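You operate a simulated robot arm through the tools that you are given. There is no shell and no other tool. Be economical: measure what you need, move in short steps, check, and stop when the job is done.

Carry out the task below with a simulated robot arm. There is one attempt and no reset: what you move stays moved.

TASK
Put two of the pieces of bark from the green worktop on the white plate. Then stack the syrup tin labelled "SYRUP 3" from the green worktop on top of the syrup tin that says "SYRUP 9".
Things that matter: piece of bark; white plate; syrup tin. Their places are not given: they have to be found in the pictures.

It is judged by the outcome, as a careful person would: the job done as asked, and still so three seconds after it is handed in. It fails if anything else is knocked over, pushed out of place, dropped, spilled or broken.

THE ROBOT
A 7-joint arm with a two-finger parallel gripper, fixed in place. Base frame: the origin is at the foot of the arm, x ahead of it, y to its left, z up; the work surface is at about z = 800. Lengths are in mm, angles in rad, forces in N, time in s.
With the tool pointing down near the work surface it reaches from about 300 to 700 mm from the base axis. Its first joint turns from -1.152 to 1.152 rad. Payload 1.57 kg.
Tool frame: the origin (TCP) lies between the finger pads and is the grasp point; the fingertips stand 30 mm ahead of it; z points along the fingers, y is the line along which they close. The gripper opens to 110 mm. The fingers are 24 mm wide and 12 mm thick; the gripper's body (48 by 112 mm) begins 78 mm behind the TCP.
Orientation is told as [roll, pitch, yaw] about the base's x, y, z axes, in that order, counted from this pose: with the fingers straight down and closing along the base's y, the tool's x points along the base's -x, its y along +y and its z along -z.

THE INTERFACE
- The arm moves only by the tool jog_arm. Its argument "motion" is a list that holds one entry, the list of rows, each a list of 7 numbers: the finger opening in mm, from 0 to 110, then the shift along the tool's x, y, z in units of 25 mm (1.0 is 25 mm), then the turn, a rotation vector about the tool's x, y, z in units of 6 degrees (1.0 is 6 degrees). In form: [[[fingers, x, y, z, rx, ry, rz], ...]]. A call has 1 to 8 rows; each row shifts and turns the commanded pose from where the row before left it, along the tool's axes as they then stand. A call with a number of a shift or a turn outside -1 to 1 is refused whole. A row lasts 0.2 s, in which the tool goes at most 50 mm and 0.15 rad; a call with a longer step from one row to the next is refused whole, and so is a gripper value outside its range. A pose out of reach is approached as far as the arm can. The call stops where the force on the tool passes 40 N (or 10 N more than at its start, if that is more) or the arm is blocked; 0.2 s more then pass. The fingers move at their own pace (about 108 mm/s each) and stop on an object; they squeeze with about 37 N. The grip force told is the motor's: it shows also when the fingers shut on nothing. Time passes only in rows, and 0.2 s behind the last, so rows that do not move let the fingers close. It gives the time, the measured TCP pose, the force on the tool (base axes), the opening and the grip force at its end, in the units of the frame above (readings bear some noise).
- Cameras (640 x 400 px; columns grow to the right, rows downward): "scene" is fixed at [177.7, -407.1, 1395.2]; the picture's right is [0.61, -0.79, 0.00], its down [-0.52, -0.40, -0.76] and it looks along [0.60, 0.46, -0.65] (base axes); focal length 337 px, centre (320, 200). "wrist" rides on the gripper at [-36, 0, -80] in the tool frame; the picture's right is [0.00, -1.00, 0.00], its down [0.97, 0.00, -0.24] and it looks along [0.24, 0.00, 0.97] (tool axes); focal length 218 px, centre (320, 200).
- snapshot(camera): a new picture of that camera. No time passes.
- probe_pixels(camera, pixels): for up to 12 pixels [column, row] of the newest picture of that camera ("zoom" is the newest enlarged one), the place [x, y, z] in the base frame of the surface seen there, good to about 2 mm. No time passes.
- enlarge(camera, box): a new picture of the part [left, top, right, bottom] of that camera's present view, enlarged. No time passes.
- finish_job(): hands the job in; it is judged then, once.

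Work in short steps. Measure before you move; look again where a grasp or a placing could have gone wrong, and mend it. You have 80 turns and 34 pictures in all, those below and enlarged ones among them. Open the gripper and draw the arm clear of the work before you hand the job in, unless the task says otherwise; then end with one line.

The tools are called after "Request:" as a command line: name --argument value ..., lists and objects as JSON in quotes. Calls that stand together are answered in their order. jog_arm: Moves the arm, as the interface text tells. Its arguments: {"type":"object","properties":{"motion":{"type":"array"}},"required":["motion"]} The other tools are called the same way: snapshot (camera) takes a picture; probe_pixels (camera, pixels) gives the place of the surface under pixels of a picture; enlarge (camera, box) takes an enlarged picture of a part of a camera's view; finish_job () hands the job in.

At the start:

```text
t: 0.0
ee_pos: [420.8, -20.6, 1080.5]
orientation: [0.0, -0.002, 0.001]
ft_force: [-0.3, 0.0, 0.3]
grip_width: 110.1
grip_force: 0.0
```

scene: 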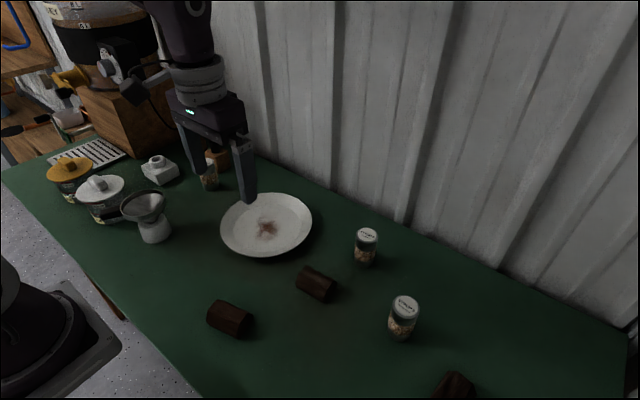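
wrist: 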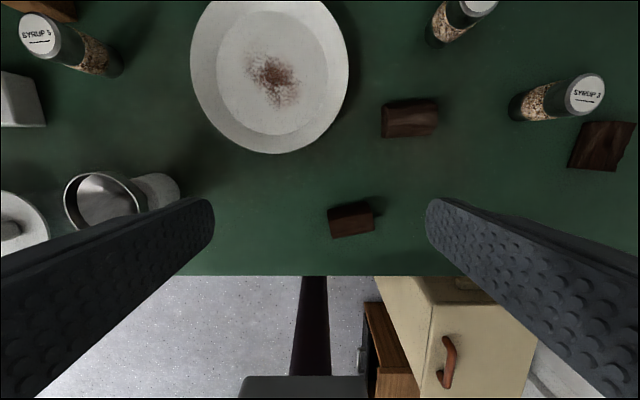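

The pictures show three bark pieces and three tin-like jars with small lid labels; I enlarge them to read the labels.

Request:
enlarge --camera "wrist" --box '[420, 0, 640, 138]'

Request:
enlarge --camera "wrist" --box '[0, 0, 160, 100]'

Request:
enlarge --camera "scene" --box '[190, 180, 510, 400]'

```text
2.90 times, centred on (530, 69) of wrist
```

zoom: 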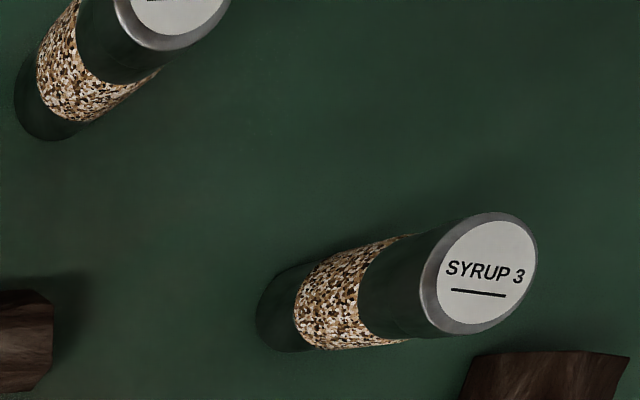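

```text
4.00 times, centred on (80, 50) of wrist
```

zoom: 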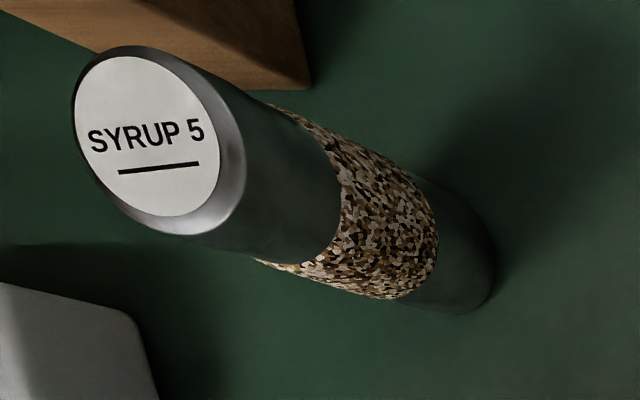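

```text
1.82 times, centred on (350, 290) of scene
```

zoom: 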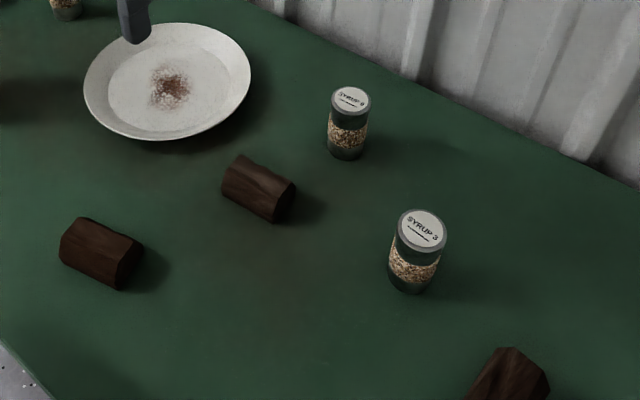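

SYRUP 3 is the nearer right jar, zoom (422,228); SYRUP 9 is at zoom (350,98). I probe jars, barks and plate in the newest zoom.

Request:
probe_pixels --camera "zoom" --pixels '[[422, 231], [351, 101], [398, 222], [446, 236], [410, 288], [347, 155], [242, 158], [292, 184], [228, 188], [275, 218], [256, 182], [165, 80]]'

Request:
probe_pixels --camera "wrist" --pixels '[[384, 106], [436, 103], [386, 132], [432, 131], [330, 212], [368, 205], [335, 234], [373, 229], [270, 80], [347, 70], [192, 70], [262, 152]]'

Request:
probe_pixels --camera "scene" --pixels '[[222, 303], [251, 318], [210, 310], [240, 330], [228, 315], [302, 270], [335, 284], [267, 228], [222, 232], [311, 220], [265, 255], [275, 197]]'

```text
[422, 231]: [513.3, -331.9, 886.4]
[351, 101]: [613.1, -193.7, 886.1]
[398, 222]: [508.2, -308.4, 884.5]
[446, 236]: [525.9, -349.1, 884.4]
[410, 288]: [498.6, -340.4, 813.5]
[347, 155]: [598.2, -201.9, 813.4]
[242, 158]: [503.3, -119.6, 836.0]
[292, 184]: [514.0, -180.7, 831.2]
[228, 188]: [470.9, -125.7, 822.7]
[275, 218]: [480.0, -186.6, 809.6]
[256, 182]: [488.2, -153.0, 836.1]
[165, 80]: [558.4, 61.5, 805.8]
```

```text
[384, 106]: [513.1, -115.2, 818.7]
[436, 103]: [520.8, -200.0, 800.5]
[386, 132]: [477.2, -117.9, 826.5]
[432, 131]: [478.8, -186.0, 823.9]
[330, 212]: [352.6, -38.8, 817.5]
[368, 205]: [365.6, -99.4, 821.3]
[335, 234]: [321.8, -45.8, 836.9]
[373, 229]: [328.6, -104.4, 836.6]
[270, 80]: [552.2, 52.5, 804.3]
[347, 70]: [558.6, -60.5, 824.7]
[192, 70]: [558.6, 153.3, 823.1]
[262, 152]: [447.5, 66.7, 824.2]
```

```text
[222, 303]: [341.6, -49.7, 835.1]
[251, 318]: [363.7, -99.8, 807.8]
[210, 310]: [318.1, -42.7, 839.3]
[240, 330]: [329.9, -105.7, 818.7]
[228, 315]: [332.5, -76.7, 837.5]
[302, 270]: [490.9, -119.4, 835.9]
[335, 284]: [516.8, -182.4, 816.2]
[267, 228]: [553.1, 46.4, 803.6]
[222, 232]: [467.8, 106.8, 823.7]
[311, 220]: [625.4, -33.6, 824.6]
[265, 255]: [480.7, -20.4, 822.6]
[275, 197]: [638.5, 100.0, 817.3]
```

Bark A's centre is about (495,-152), 42 mm wide in x, axis about 9° off y; bark B is at about (342,-74); the plate centre is about (558,47). I move above bark A first, then turn by -81° so the fingers close across it.

Request:
jog_arm --motion '[[[110, -0.495, -0.876, 0.8, 0, 0, 0], [110, -0.495, -0.876, 0.8, 0, 0, 0], [110, -0.495, -0.876, 0.8, 0, 0, 0], [110, -0.495, -0.876, 0.8, 0, 0, 0], [110, -0.495, -0.876, 0.8, 0, 0, 0], [110, -0.495, -0.876, 0.8, 0, 0, 0]]]'

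Request:
jog_arm --motion '[[[110, 0, 0, 0, 0, 0, 1], [110, 0, 0, 0, 0, 0, 1], [110, 0, 0, 0, 0, 0, 1], [110, 0, 0, 0, 0, 0, 1], [110, 0, 0, 0, 0, 0, 1], [110, 0, 0, 0, 0, 0, 1], [110, 0, 0, 0, 0, 0, 1]]]'

Request:
jog_arm --motion '[[[110, 0, 0, 0, 0, 0, 1], [110, 0, 0, 0, 0, 0, 1], [110, 0, 0, 0, 0, 0, 1], [110, 0, 0, 0, 0, 0, 1], [110, 0, 0, 0, 0, 0, 1], [110, 0, 0, 0, 0, 0, 1], [110, 0, 0, 0, 0, 0, 0.5]]]'

Request:
snapshot --camera "wrist"

```text
t: 1.4
ee_pos: [495.2, -155.1, 964.7]
orientation: [0.0, 0.0, 0.003]
ft_force: [-1.1, -0.3, 0.2]
grip_width: 110.0
grip_force: 0.1
```

```text
t: 3.0
ee_pos: [496.4, -150.9, 960.5]
orientation: [0.0, 0.0, -0.735]
ft_force: [0.2, 0.4, 0.4]
grip_width: 109.7
grip_force: 0.0
```

```text
t: 4.6
ee_pos: [495.6, -151.5, 960.2]
orientation: [0.0, 0.001, -1.413]
ft_force: [-0.1, 0.2, -0.8]
grip_width: 110.5
grip_force: 0.0
```

```text
28 pictures are left
```

wrist: 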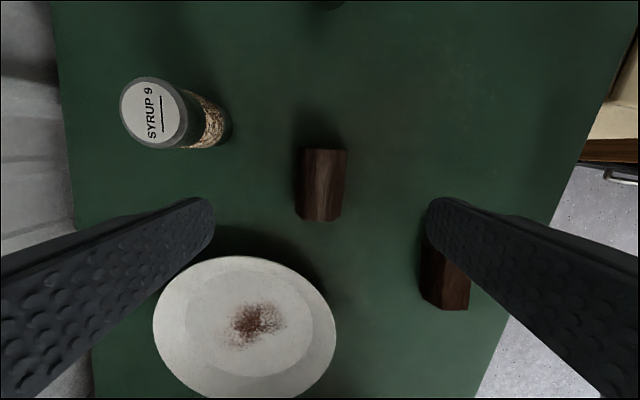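

The bark lies centred and aligned between the fingers at (320,185). I go down to z≈836 and close.

Request:
jog_arm --motion '[[[100, 0, 0, 0.9, 0, 0, 0], [90, 0, 0, 0.9, 0, 0, 0], [80, 0, 0, 0.9, 0, 0, 0], [75, 0, 0, 0.9, 0, 0, 0], [75, 0, 0, 0.9, 0, 0, 0], [75, 0, 0, 0.46, 0, 0, 0], [75, 0, 0, 0, 0, 0, 0]]]'

Request:
jog_arm --motion '[[[20, 0, 0, 0, 0, 0, 0], [20, 0, 0, 0, 0, 0, 0], [20, 0, 0, 0, 0, 0, 0], [20, 0, 0, 0, 0, 0, 0]]]'

```text
t: 6.2
ee_pos: [496.0, -152.1, 838.1]
orientation: [0.001, -0.001, -1.413]
ft_force: [0.6, 0.2, 0.3]
grip_width: 75.0
grip_force: 0.0
```

```text
t: 7.2
ee_pos: [495.7, -151.7, 836.3]
orientation: [0.0, 0.0, -1.414]
ft_force: [0.1, -1.0, -0.4]
grip_width: 47.9
grip_force: 36.8
```

Gripped at 48 mm. I lift 80 mm and carry it above the right/far half of the plate, to (590,52).

Request:
jog_arm --motion '[[[20, 0, 0, -0.8, 0, 0, 0], [20, 0, 0, -0.8, 0, 0, 0], [20, 0, 0, -0.8, 0, 0, 0], [20, 0, 0, -0.8, 0, 0, 0]]]'

Request:
jog_arm --motion '[[[20, 0.934, 0.6225, 0, 0, 0, 0], [20, 0.934, 0.6225, 0, 0, 0, 0], [20, 0.934, 0.6225, 0, 0, 0, 0], [20, 0.934, 0.6225, 0, 0, 0, 0], [20, 0.934, 0.6225, 0, 0, 0, 0], [20, 0.934, 0.6225, 0, 0, 0, 0], [20, 0.934, 0.6225, 0, 0, 0, 0], [20, 0.934, 0.6225, 0, 0, 0, 0]]]'

Request:
snapshot --camera "scene"

```text
t: 8.2
ee_pos: [498.6, -151.1, 915.1]
orientation: [0.001, -0.001, -1.414]
ft_force: [0.5, -0.7, -0.6]
grip_width: 47.8
grip_force: 37.4
```

```text
t: 10.0
ee_pos: [588.9, 54.4, 915.0]
orientation: [0.0, 0.001, -1.413]
ft_force: [1.0, 0.1, -0.8]
grip_width: 48.2
grip_force: 37.2
```

```text
27 pictures are left
```

scene: 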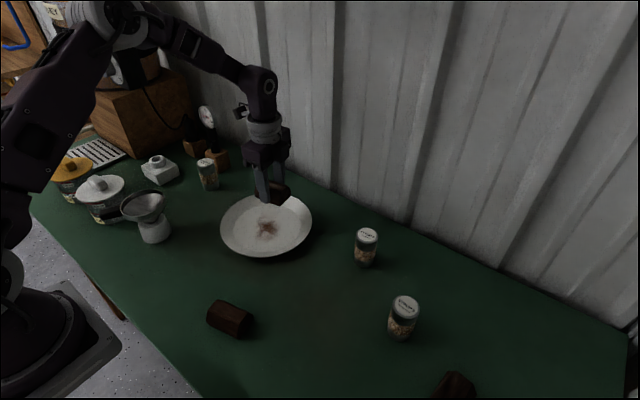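

The bark is held above the plate's far half. I lower it to the plate, slowing at the end.

Request:
jog_arm --motion '[[[20, 0, 0, 0.8, 0, 0, 0], [20, 0, 0, 0.8, 0, 0, 0], [20, 0, 0, 0.8, 0, 0, 0], [20, 0, 0, 0.3, 0, 0, 0], [20, 0, 0, 0.1, 0, 0, 0], [20, 0, 0, 0.1, 0, 0, 0], [20, 0, 0, 0, 0, 0, 0]]]'

```text
t: 11.6
ee_pos: [590.6, 51.6, 844.4]
orientation: [0.0, 0.001, -1.413]
ft_force: [0.0, 0.2, -0.3]
grip_width: 48.1
grip_force: 36.4
```

Request:
jog_arm --motion '[[[20, 0, 0, 0.08, 0, 0, 0], [20, 0, 0, 0.04, 0, 0, 0], [20, 0, 0, 0, 0, 0, 0]]]'

```text
t: 12.4
ee_pos: [590.0, 52.5, 842.6]
orientation: [0.002, 0.001, -1.413]
ft_force: [-1.3, -2.1, 11.7]
grip_width: 48.2
grip_force: 37.0
```

Contact (11.7 N up). I open a little and rise.

Request:
jog_arm --motion '[[[60, 0, 0, 0, 0, 0, 0], [60, 0, 0, 0, 0, 0, 0], [62, 0, 0, -0.3, 0, 0, 0], [62, 0, 0, -0.6, 0, 0, 0], [64, 0, 0, -0.8, 0, 0, 0], [80, 0, 0, -0.9, 0, 0, 0], [100, 0, 0, -0.9, 0, 0, 0]]]'

Request:
snapshot --camera "wrist"

```text
t: 14.0
ee_pos: [586.7, 52.9, 931.2]
orientation: [0.001, 0.0, -1.414]
ft_force: [-0.4, -0.2, 0.7]
grip_width: 100.2
grip_force: 0.0
```

```text
26 pictures are left
```

wrist: 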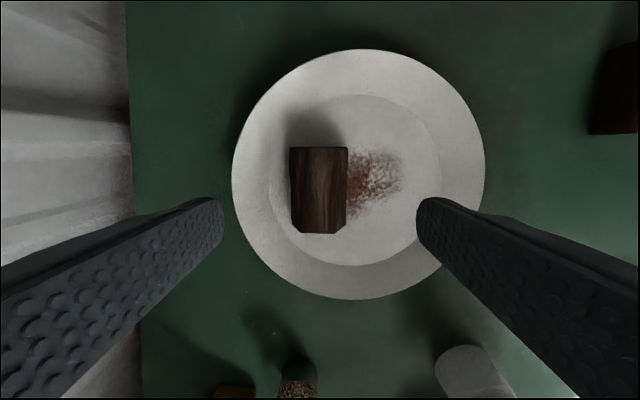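

Bark A sits well on the plate. I move above bark B at (342,-74).

Request:
jog_arm --motion '[[[100, -0.287, -0.881, -0.3, 0, 0, 0], [100, -0.287, -0.881, -0.3, 0, 0, 0], [100, -0.287, -0.881, -0.3, 0, 0, 0], [100, -0.287, -0.881, -0.3, 0, 0, 0], [100, -0.287, -0.881, 0, 0, 0, 0], [100, -0.287, -0.881, 0, 0, 0, 0]]]'

Request:
jog_arm --motion '[[[100, -0.287, -0.881, 0, 0, 0, 0], [100, -0.287, -0.881, 0, 0, 0, 0], [100, -0.287, -0.881, 0, 0, 0, 0], [100, -0.287, -0.881, 0, 0, 0, 0], [100, -0.287, -0.881, 0, 0, 0, 0], [100, -0.287, -0.881, 0, 0, 0, 0], [100, 0, 0, 0, 0, 0, 0]]]'

Request:
snapshot --camera "wrist"

Request:
probe_pixels --camera "wrist" --pixels '[[300, 150], [320, 150], [340, 150], [300, 210], [320, 210], [340, 210], [320, 180]]'

```text
t: 15.4
ee_pos: [465.0, -10.7, 958.8]
orientation: [-0.001, 0.0, -1.412]
ft_force: [0.5, -0.8, -0.4]
grip_width: 100.1
grip_force: 0.1
```

```text
t: 17.0
ee_pos: [342.0, -73.1, 960.1]
orientation: [-0.002, 0.001, -1.414]
ft_force: [0.0, -0.2, 0.3]
grip_width: 100.3
grip_force: 0.0
```

```text
25 pictures are left
```

wrist: 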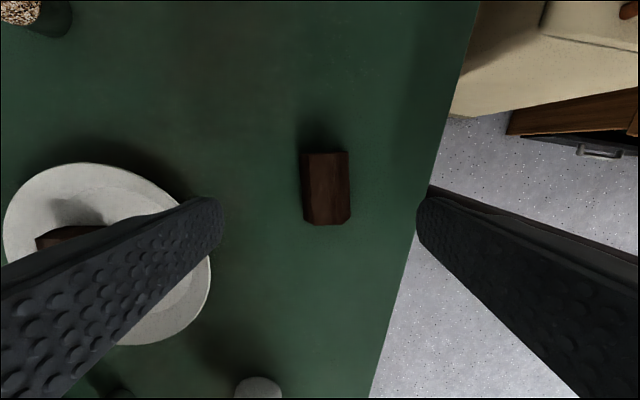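

```text
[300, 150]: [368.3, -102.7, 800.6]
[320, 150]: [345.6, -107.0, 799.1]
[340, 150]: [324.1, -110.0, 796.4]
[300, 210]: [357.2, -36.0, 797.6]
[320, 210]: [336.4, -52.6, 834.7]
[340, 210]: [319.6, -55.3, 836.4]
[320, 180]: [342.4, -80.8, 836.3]
```

Bark B is aligned but about 5 mm to the right in the picture (cols 302-350). I shift by -5 mm along tool y, go down and grip.

Request:
jog_arm --motion '[[[90, 0, -0.2, 0.9, 0, 0, 0], [85, 0, 0, 0.9, 0, 0, 0], [80, 0, 0, 0.9, 0, 0, 0], [75, 0, 0, 0.9, 0, 0, 0], [75, 0, 0, 0.9, 0, 0, 0], [75, 0, 0, 0.46, 0, 0, 0], [75, 0, 0, 0, 0, 0, 0]]]'

Request:
jog_arm --motion '[[[20, 0, 0, 0, 0, 0, 0], [20, 0, 0, 0, 0, 0, 0], [20, 0, 0, 0, 0, 0, 0], [20, 0, 0, 0, 0, 0, 0]]]'

```text
t: 18.6
ee_pos: [336.2, -72.9, 832.7]
orientation: [-0.001, 0.0, -1.414]
ft_force: [-0.2, -0.2, 0.7]
grip_width: 75.1
grip_force: 0.1
```

```text
t: 19.6
ee_pos: [336.5, -73.0, 833.4]
orientation: [0.0, 0.0, -1.414]
ft_force: [-0.4, 0.3, -0.2]
grip_width: 48.1
grip_force: 36.7
```

Gripped at 48 mm. I lift and carry it to the near half of the plate at (517,41).

Request:
jog_arm --motion '[[[20, 0, 0, -0.9, 0, 0, 0], [20, 0, 0, -0.9, 0, 0, 0], [20, 0, 0, -0.9, 0, 0, 0], [20, 0, 0, -0.9, 0, 0, 0]]]'

Request:
jog_arm --motion '[[[20, 0.421, 0.98, 0, 0, 0, 0], [20, 0.421, 0.98, 0, 0, 0, 0], [20, 0.421, 0.98, 0, 0, 0, 0], [20, 0.421, 0.98, 0, 0, 0, 0], [20, 0.421, 0.98, 0, 0, 0, 0], [20, 0.421, 0.98, 0, 0, 0, 0], [20, 0.421, 0.98, 0, 0, 0, 0], [20, 0.421, 0.98, 0, 0, 0, 0]]]'

Request:
jog_arm --motion '[[[20, 0, 0, 0, 0, 0, 0]]]'

Request:
snapshot --camera "wrist"

```text
t: 20.6
ee_pos: [336.2, -73.2, 924.1]
orientation: [0.0, 0.0, -1.413]
ft_force: [-0.2, 0.1, -0.9]
grip_width: 47.9
grip_force: 36.7
```

```text
t: 22.4
ee_pos: [517.6, 38.6, 924.8]
orientation: [-0.001, 0.0, -1.414]
ft_force: [0.1, 0.4, -1.1]
grip_width: 47.9
grip_force: 37.1
```

```text
t: 22.8
ee_pos: [517.5, 40.6, 924.0]
orientation: [0.001, 0.0, -1.413]
ft_force: [-0.5, 0.3, 0.6]
grip_width: 47.7
grip_force: 36.9
```

```text
24 pictures are left
```

wrist: 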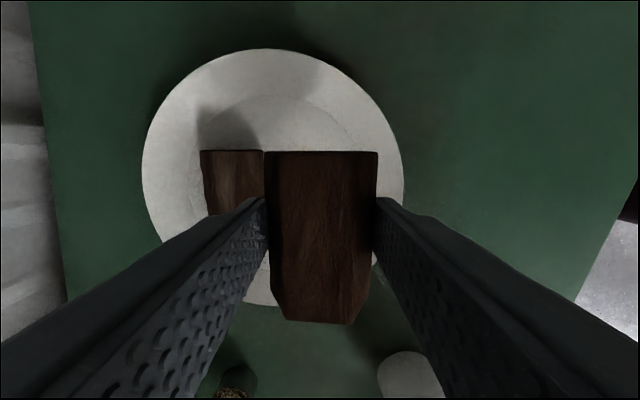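

The gap to bark A is about 26 mm, enough for the finger. I lower it.

Request:
jog_arm --motion '[[[20, 0, 0, 0.8, 0, 0, 0], [20, 0, 0, 0.8, 0, 0, 0], [20, 0, 0, 0.8, 0, 0, 0], [20, 0, 0, 0.6, 0, 0, 0], [20, 0, 0, 0.16, 0, 0, 0], [20, 0, 0, 0.1, 0, 0, 0], [20, 0, 0, 0.06, 0, 0, 0], [20, 0, 0, 0, 0, 0, 0]]]'

```text
t: 24.6
ee_pos: [516.8, 39.6, 842.2]
orientation: [-0.001, 0.0, -1.415]
ft_force: [-0.3, 0.2, -0.7]
grip_width: 48.0
grip_force: 36.9
```

Request:
jog_arm --motion '[[[20, 0, 0, 0.05, 0, 0, 0], [20, 0, 0, 0.05, 0, 0, 0], [20, 0, 0, 0, 0, 0, 0]]]'

```text
t: 25.4
ee_pos: [517.0, 38.9, 839.5]
orientation: [0.002, -0.001, -1.413]
ft_force: [-0.4, -1.0, 0.2]
grip_width: 48.0
grip_force: 37.2
```

Request:
jog_arm --motion '[[[20, 0, 0, 0.05, 0, 0, 0], [20, 0, 0, 0.03, 0, 0, 0], [20, 0, 0, 0, 0, 0, 0]]]'

```text
t: 26.2
ee_pos: [516.5, 38.3, 836.1]
orientation: [0.001, -0.001, -1.413]
ft_force: [-2.0, 1.1, 12.3]
grip_width: 48.0
grip_force: 36.8
```

Contact. I open slightly, rise and check.

Request:
jog_arm --motion '[[[56, 0, 0, 0, 0, 0, 0], [56, 0, 0, 0, 0, 0, 0], [56, 0, 0, -0.3, 0, 0, 0], [56, 0, 0, -0.6, 0, 0, 0], [60, 0, 0, -0.9, 0, 0, 0], [80, 0, 0, -1, 0, 0, 0], [80, 0, 0, -1, 0, 0, 0], [80, 0, 0, -1, 0, 0, 0]]]'

Request:
snapshot --camera "wrist"

Request:
snapshot --camera "scene"

```text
t: 28.0
ee_pos: [519.2, 39.7, 956.5]
orientation: [-0.001, 0.0, -1.415]
ft_force: [0.3, -0.3, 1.1]
grip_width: 79.9
grip_force: 0.0
```

```text
23 pictures are left
```

wrist: 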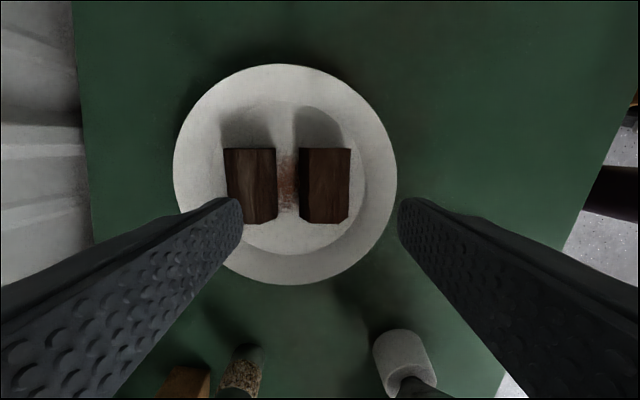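

```text
22 pictures are left
```

scene: 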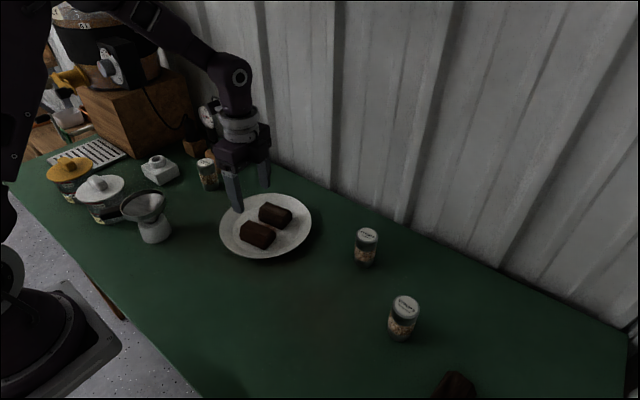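

Both barks rest flat on the plate. Now I move above SYRUP 3 at about (515,-330).

Request:
jog_arm --motion '[[[90, -0.913, -0.149, -0.1, 0, 0, 0], [90, -0.913, -0.149, -0.1, 0, 0, 0], [90, -0.913, -0.149, -0.1, 0, 0, 0], [90, -0.913, -0.149, -0.1, 0, 0, 0], [90, -0.913, -0.149, -0.1, 0, 0, 0], [90, -0.913, -0.149, -0.1, 0, 0, 0], [90, -0.913, -0.149, -0.1, 0, 0, 0], [90, -0.913, -0.149, -0.1, 0, 0, 0]]]'

Request:
jog_arm --motion '[[[90, -0.913, -0.149, 0, 0, 0, 0], [90, -0.913, -0.149, 0, 0, 0, 0], [90, -0.913, -0.149, 0, 0, 0, 0], [90, -0.913, -0.149, 0, 0, 0, 0], [90, -0.913, -0.149, 0, 0, 0, 0], [90, -0.913, -0.149, 0, 0, 0, 0], [90, -0.913, -0.149, 0, 0, 0, 0], [90, -0.913, -0.149, 0, 0, 0, 0]]]'

Request:
jog_arm --motion '[[[90, 0, 0, 0, 0, 0, 0]]]'

Request:
snapshot --camera "wrist"

```text
t: 29.8
ee_pos: [516.9, -145.0, 975.7]
orientation: [0.0, 0.0, -1.411]
ft_force: [0.5, 0.2, -0.9]
grip_width: 90.0
grip_force: 0.1
```

```text
t: 31.6
ee_pos: [516.7, -329.3, 977.8]
orientation: [0.0, 0.0, -1.415]
ft_force: [0.6, -0.1, -0.1]
grip_width: 90.2
grip_force: 0.0
```

```text
t: 32.0
ee_pos: [516.6, -329.3, 977.3]
orientation: [0.0, 0.0, -1.414]
ft_force: [-0.8, 1.0, -0.2]
grip_width: 89.9
grip_force: 0.0
```

```text
21 pictures are left
```

wrist: 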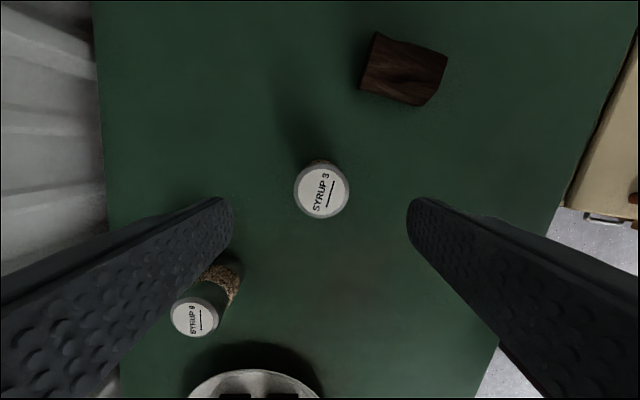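

The lid centre appears at about (321,190). I enlarge both lids to measure their centres.

Request:
enlarge --camera "wrist" --box '[272, 158, 368, 218]'

Request:
probe_pixels --camera "wrist" --pixels '[[296, 190], [347, 190], [321, 167], [321, 216], [321, 190]]'

Request:
enlarge --camera "wrist" --box '[150, 250, 262, 350]'

Request:
probe_pixels --camera "wrist" --pixels '[[174, 317], [216, 317], [195, 299], [195, 335], [195, 317]]'

```text
6.67 times, centred on (320, 188) of wrist
```

zoom: 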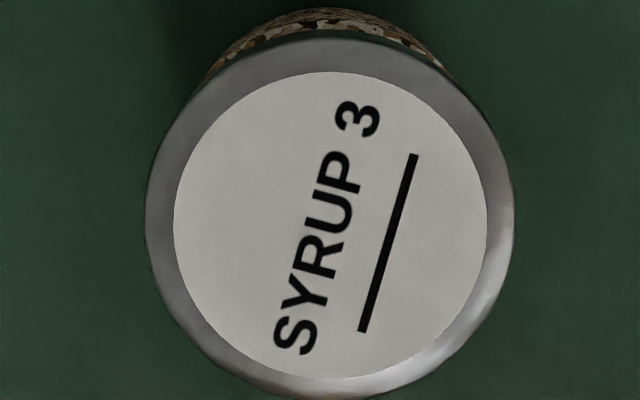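

```text
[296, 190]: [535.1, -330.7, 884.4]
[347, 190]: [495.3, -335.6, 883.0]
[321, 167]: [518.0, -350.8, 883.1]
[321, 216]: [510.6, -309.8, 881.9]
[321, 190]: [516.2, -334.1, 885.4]
```

```text
4.00 times, centred on (206, 300) of wrist
```

zoom: 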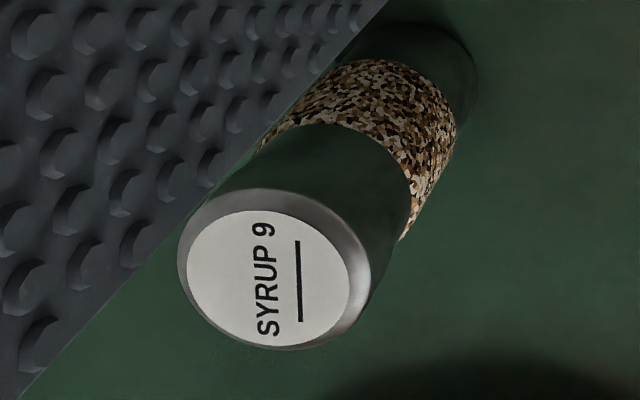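

```text
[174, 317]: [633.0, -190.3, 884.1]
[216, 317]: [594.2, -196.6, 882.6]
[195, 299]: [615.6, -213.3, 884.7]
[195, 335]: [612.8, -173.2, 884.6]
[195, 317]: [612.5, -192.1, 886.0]
```

SYRUP 3's centre is (515,-330.5), SYRUP 9's (613.5,-193), lid tops about z 885. I go down to z≈848 and grip.

Request:
jog_arm --motion '[[[80, 0, -0.05, 0.9, 0, 0, 0], [80, 0, 0, 0.9, 0, 0, 0], [80, 0, 0, 0.9, 0, 0, 0], [80, 0, 0, 0.9, 0, 0, 0], [75, 0, 0, 0.9, 0, 0, 0], [70, 0, 0, 0.67, 0, 0, 0], [70, 0, 0, 0, 0, 0, 0]]]'

Request:
jog_arm --motion '[[[55, 0, 0, 0, 0, 0, 0], [45, 0, 0, 0, 0, 0, 0], [30, 0, 0, 0, 0, 0, 0], [30, 0, 0, 0, 0, 0, 0], [30, 0, 0, 0, 0, 0, 0]]]'

```text
t: 33.6
ee_pos: [514.0, -330.4, 846.7]
orientation: [0.001, -0.002, -1.414]
ft_force: [-1.1, 0.4, 0.2]
grip_width: 70.1
grip_force: 0.0
```

```text
t: 34.8
ee_pos: [515.1, -330.8, 846.8]
orientation: [0.0, -0.001, -1.415]
ft_force: [0.3, 0.3, 0.6]
grip_width: 45.5
grip_force: 37.0
```

Gripped at 45.5 mm. I lift 130 mm and carry it above SYRUP 9.

Request:
jog_arm --motion '[[[30, 0, 0, -0.5, 0, 0, 0], [30, 0, 0, -0.8, 0, 0, 0], [30, 0, 0, -0.8, 0, 0, 0], [30, 0, 0, -0.8, 0, 0, 0], [30, 0, 0, -0.8, 0, 0, 0], [30, 0, 0, -0.8, 0, 0, 0], [30, 0, 0, -0.7, 0, 0, 0], [30, 0, 0, 0, 0, 0, 0]]]'

Request:
jog_arm --motion '[[[30, 0.69, 0.679, 0, 0, 0, 0], [30, 0.69, 0.679, 0, 0, 0, 0], [30, 0.69, 0.679, 0, 0, 0, 0], [30, 0.69, 0.679, 0, 0, 0, 0], [30, 0.69, 0.679, 0, 0, 0, 0], [30, 0.69, 0.679, 0, 0, 0, 0], [30, 0.69, 0.678, 0, 0, 0, 0], [30, 0, 0, 0, 0, 0, 0]]]'

Request:
enlarge --camera "scene" --box '[300, 150, 440, 290]'

Request:
snapshot --camera "wrist"

```text
t: 36.6
ee_pos: [514.3, -332.0, 977.8]
orientation: [-0.001, 0.001, -1.412]
ft_force: [-0.2, 1.1, -2.9]
grip_width: 45.1
grip_force: 36.7
```

```text
t: 38.4
ee_pos: [615.6, -192.1, 976.3]
orientation: [-0.002, -0.001, -1.415]
ft_force: [0.0, 0.4, -3.1]
grip_width: 45.3
grip_force: 36.8
```

```text
2.86 times, centred on (370, 220) of scene
```

zoom: 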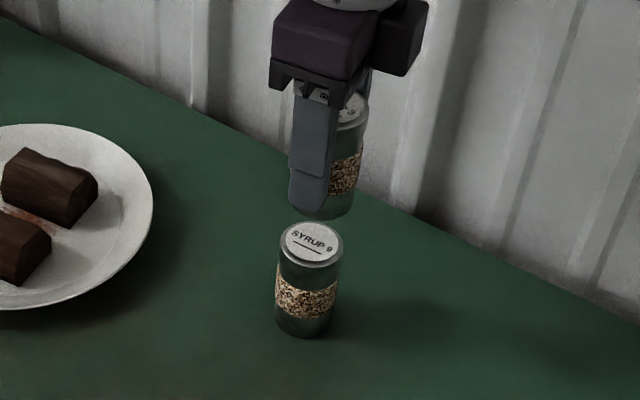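

```text
17 pictures are left
```

wrist: 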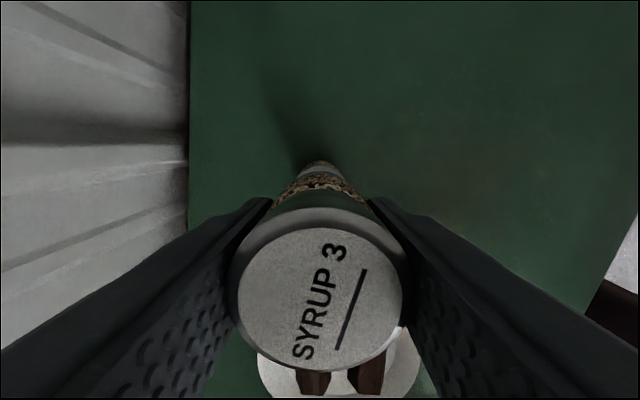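

Held tin is upright. I probe the lid of SYRUP 9 in the zoom and the held lid in the wrist view to check alignment.

Request:
probe_pixels --camera "zoom" --pixels '[[283, 245], [340, 245], [312, 225], [312, 263], [292, 229], [333, 258], [311, 241]]'

Request:
probe_pixels --camera "wrist" --pixels '[[240, 299], [402, 299], [320, 228], [320, 368], [320, 298], [262, 248], [378, 350]]'

```text
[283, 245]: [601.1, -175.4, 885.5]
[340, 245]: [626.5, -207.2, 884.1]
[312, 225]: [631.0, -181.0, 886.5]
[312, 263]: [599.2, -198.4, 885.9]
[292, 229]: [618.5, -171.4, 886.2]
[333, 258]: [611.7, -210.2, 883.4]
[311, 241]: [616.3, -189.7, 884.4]
```

```text
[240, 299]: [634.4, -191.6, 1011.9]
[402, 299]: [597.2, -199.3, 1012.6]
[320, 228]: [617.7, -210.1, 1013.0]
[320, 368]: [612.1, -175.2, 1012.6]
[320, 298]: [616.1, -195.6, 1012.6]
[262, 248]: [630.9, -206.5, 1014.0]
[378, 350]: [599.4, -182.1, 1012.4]
```

Held tin is centred within about 2 mm of SYRUP 9; I correct 1.7 mm in y and lower 36 mm first.

Request:
jog_arm --motion '[[[30, 0.07, -0.02, 0.4, 0, 0, 0], [30, 0, 0, 0.4, 0, 0, 0], [30, 0, 0, 0.3, 0, 0, 0], [30, 0, 0, 0.2, 0, 0, 0], [30, 0, 0, 0.14, 0, 0, 0], [30, 0, 0, 0, 0, 0, 0]]]'

Request:
enlarge --camera "scene" --box '[320, 180, 420, 280]'

```text
t: 39.8
ee_pos: [613.9, -190.7, 941.6]
orientation: [0.002, 0.001, -1.415]
ft_force: [1.0, -0.5, -2.3]
grip_width: 45.4
grip_force: 36.7
```

```text
4.00 times, centred on (370, 230) of scene
```

zoom: 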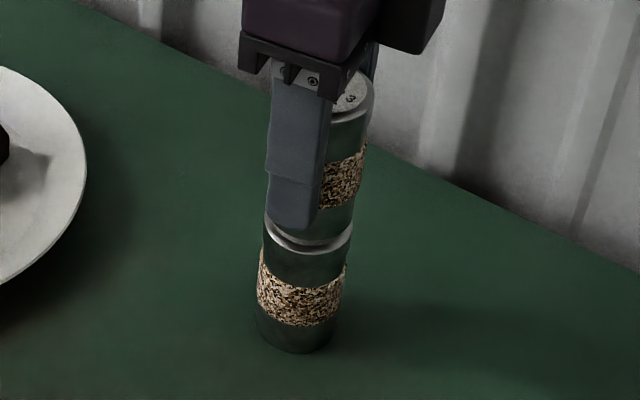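

The tins look aligned with a few mm gap. I lower in tiny steps to contact.

Request:
jog_arm --motion '[[[30, 0, 0, 0.06, 0, 0, 0], [30, 0, 0, 0.05, 0, 0, 0], [30, 0, 0, 0.04, 0, 0, 0], [30, 0, 0, 0, 0, 0, 0]]]'

```text
t: 40.8
ee_pos: [613.8, -190.0, 936.2]
orientation: [0.001, 0.001, -1.413]
ft_force: [-0.3, -0.6, -1.6]
grip_width: 44.9
grip_force: 36.9
```

Request:
jog_arm --motion '[[[30, 0, 0, 0.04, 0, 0, 0], [30, 0, 0, 0.03, 0, 0, 0], [30, 0, 0, 0, 0, 0, 0]]]'

```text
t: 41.6
ee_pos: [613.4, -191.1, 936.6]
orientation: [-0.001, 0.0, -1.415]
ft_force: [-0.3, 0.5, -2.1]
grip_width: 45.1
grip_force: 37.2
```

Request:
jog_arm --motion '[[[30, 0, 0, 0.04, 0, 0, 0], [30, 0, 0, 0.03, 0, 0, 0], [30, 0, 0, 0, 0, 0, 0]]]'

```text
t: 42.4
ee_pos: [612.1, -190.5, 934.6]
orientation: [0.001, -0.001, -1.415]
ft_force: [-0.5, 0.6, 12.7]
grip_width: 45.1
grip_force: 36.9
```

Contact (12.7 N). I open slowly and look before rising.

Request:
jog_arm --motion '[[[46, 0, 0, 0, 0, 0, 0], [50, 0, 0, 0, 0, 0, 0], [58, 0, 0, 0, 0, 0, 0], [66, 0, 0, 0, 0, 0, 0], [70, 0, 0, 0, 0, 0, 0]]]'

Request:
snapshot --camera "wrist"

Request:
enlarge --camera "scene" --box '[320, 180, 420, 280]'

```text
t: 43.6
ee_pos: [613.5, -191.2, 935.5]
orientation: [0.0, 0.001, -1.416]
ft_force: [0.4, -0.6, 0.4]
grip_width: 70.0
grip_force: 0.0
```

```text
15 pictures are left
```

wrist: 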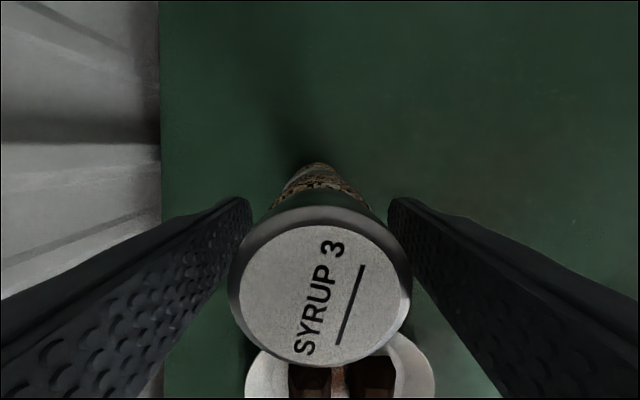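

```text
4.00 times, centred on (370, 230) of scene
```

zoom: 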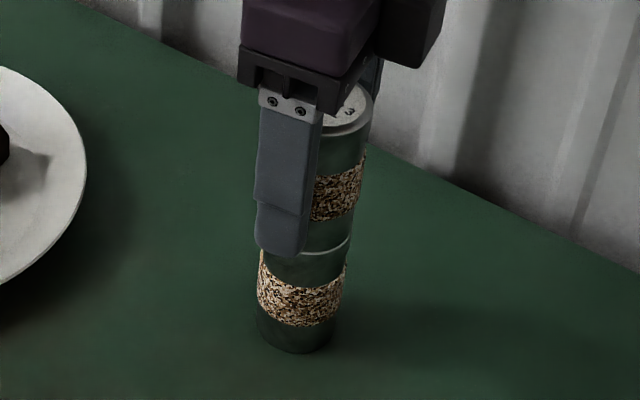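

The tin stands free on SYRUP 9. I rise straight up 140 mm, then draw back.

Request:
jog_arm --motion '[[[76, 0, 0, -0.4, 0, 0, 0], [76, 0, 0, -0.8, 0, 0, 0], [76, 0, 0, -0.9, 0, 0, 0], [76, 0, 0, -0.9, 0, 0, 0], [76, 0, 0, -0.9, 0, 0, 0], [76, 0, 0, -0.9, 0, 0, 0], [76, 0, 0, -0.9, 0, 0, 0]]]'

Request:
jog_arm --motion '[[[76, 0, -0.8, 0, 0, 0, 0], [76, 0, -0.9, 0, 0, 0, 0], [76, 0, -0.9, 0, 0, 0, 0], [76, 0, -0.9, 0, 0, 0, 0], [76, 0, -0.9, 0, 0, 0, 0], [76, 0, -0.9, 0, 0, 0, 0], [76, 0, -0.9, 0, 0, 0, 0], [76, 0, 0, 0, 0, 0, 0]]]'

Request:
snapshot --camera "scene"

```text
t: 45.2
ee_pos: [614.7, -191.3, 1076.8]
orientation: [-0.002, 0.001, -1.414]
ft_force: [-0.5, -0.3, -1.1]
grip_width: 75.9
grip_force: 0.1
```

```text
t: 47.0
ee_pos: [458.5, -215.6, 1077.6]
orientation: [0.0, 0.0, -1.415]
ft_force: [1.2, -0.7, -0.6]
grip_width: 76.0
grip_force: 0.0
```

```text
13 pictures are left
```

scene: 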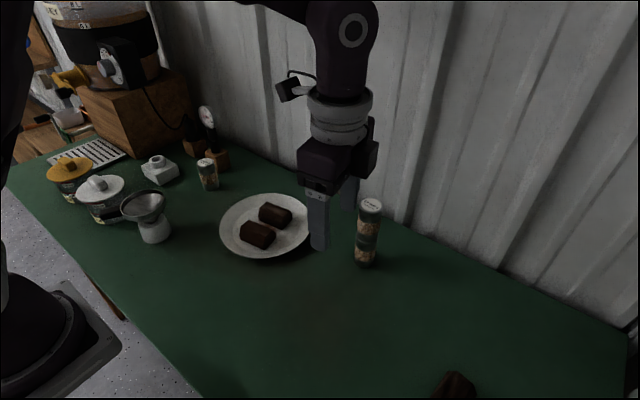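

The stack stands, both barks are on the plate and the arm is clear, so I hand the job in.

Request:
finish_job

```text
The job is handed in.
```

Two pieces of bark are on the white plate, and the SYRUP 3 tin is stacked on the SYRUP 9 tin; both looked steady in the last picture, with the gripper open and the arm clear.
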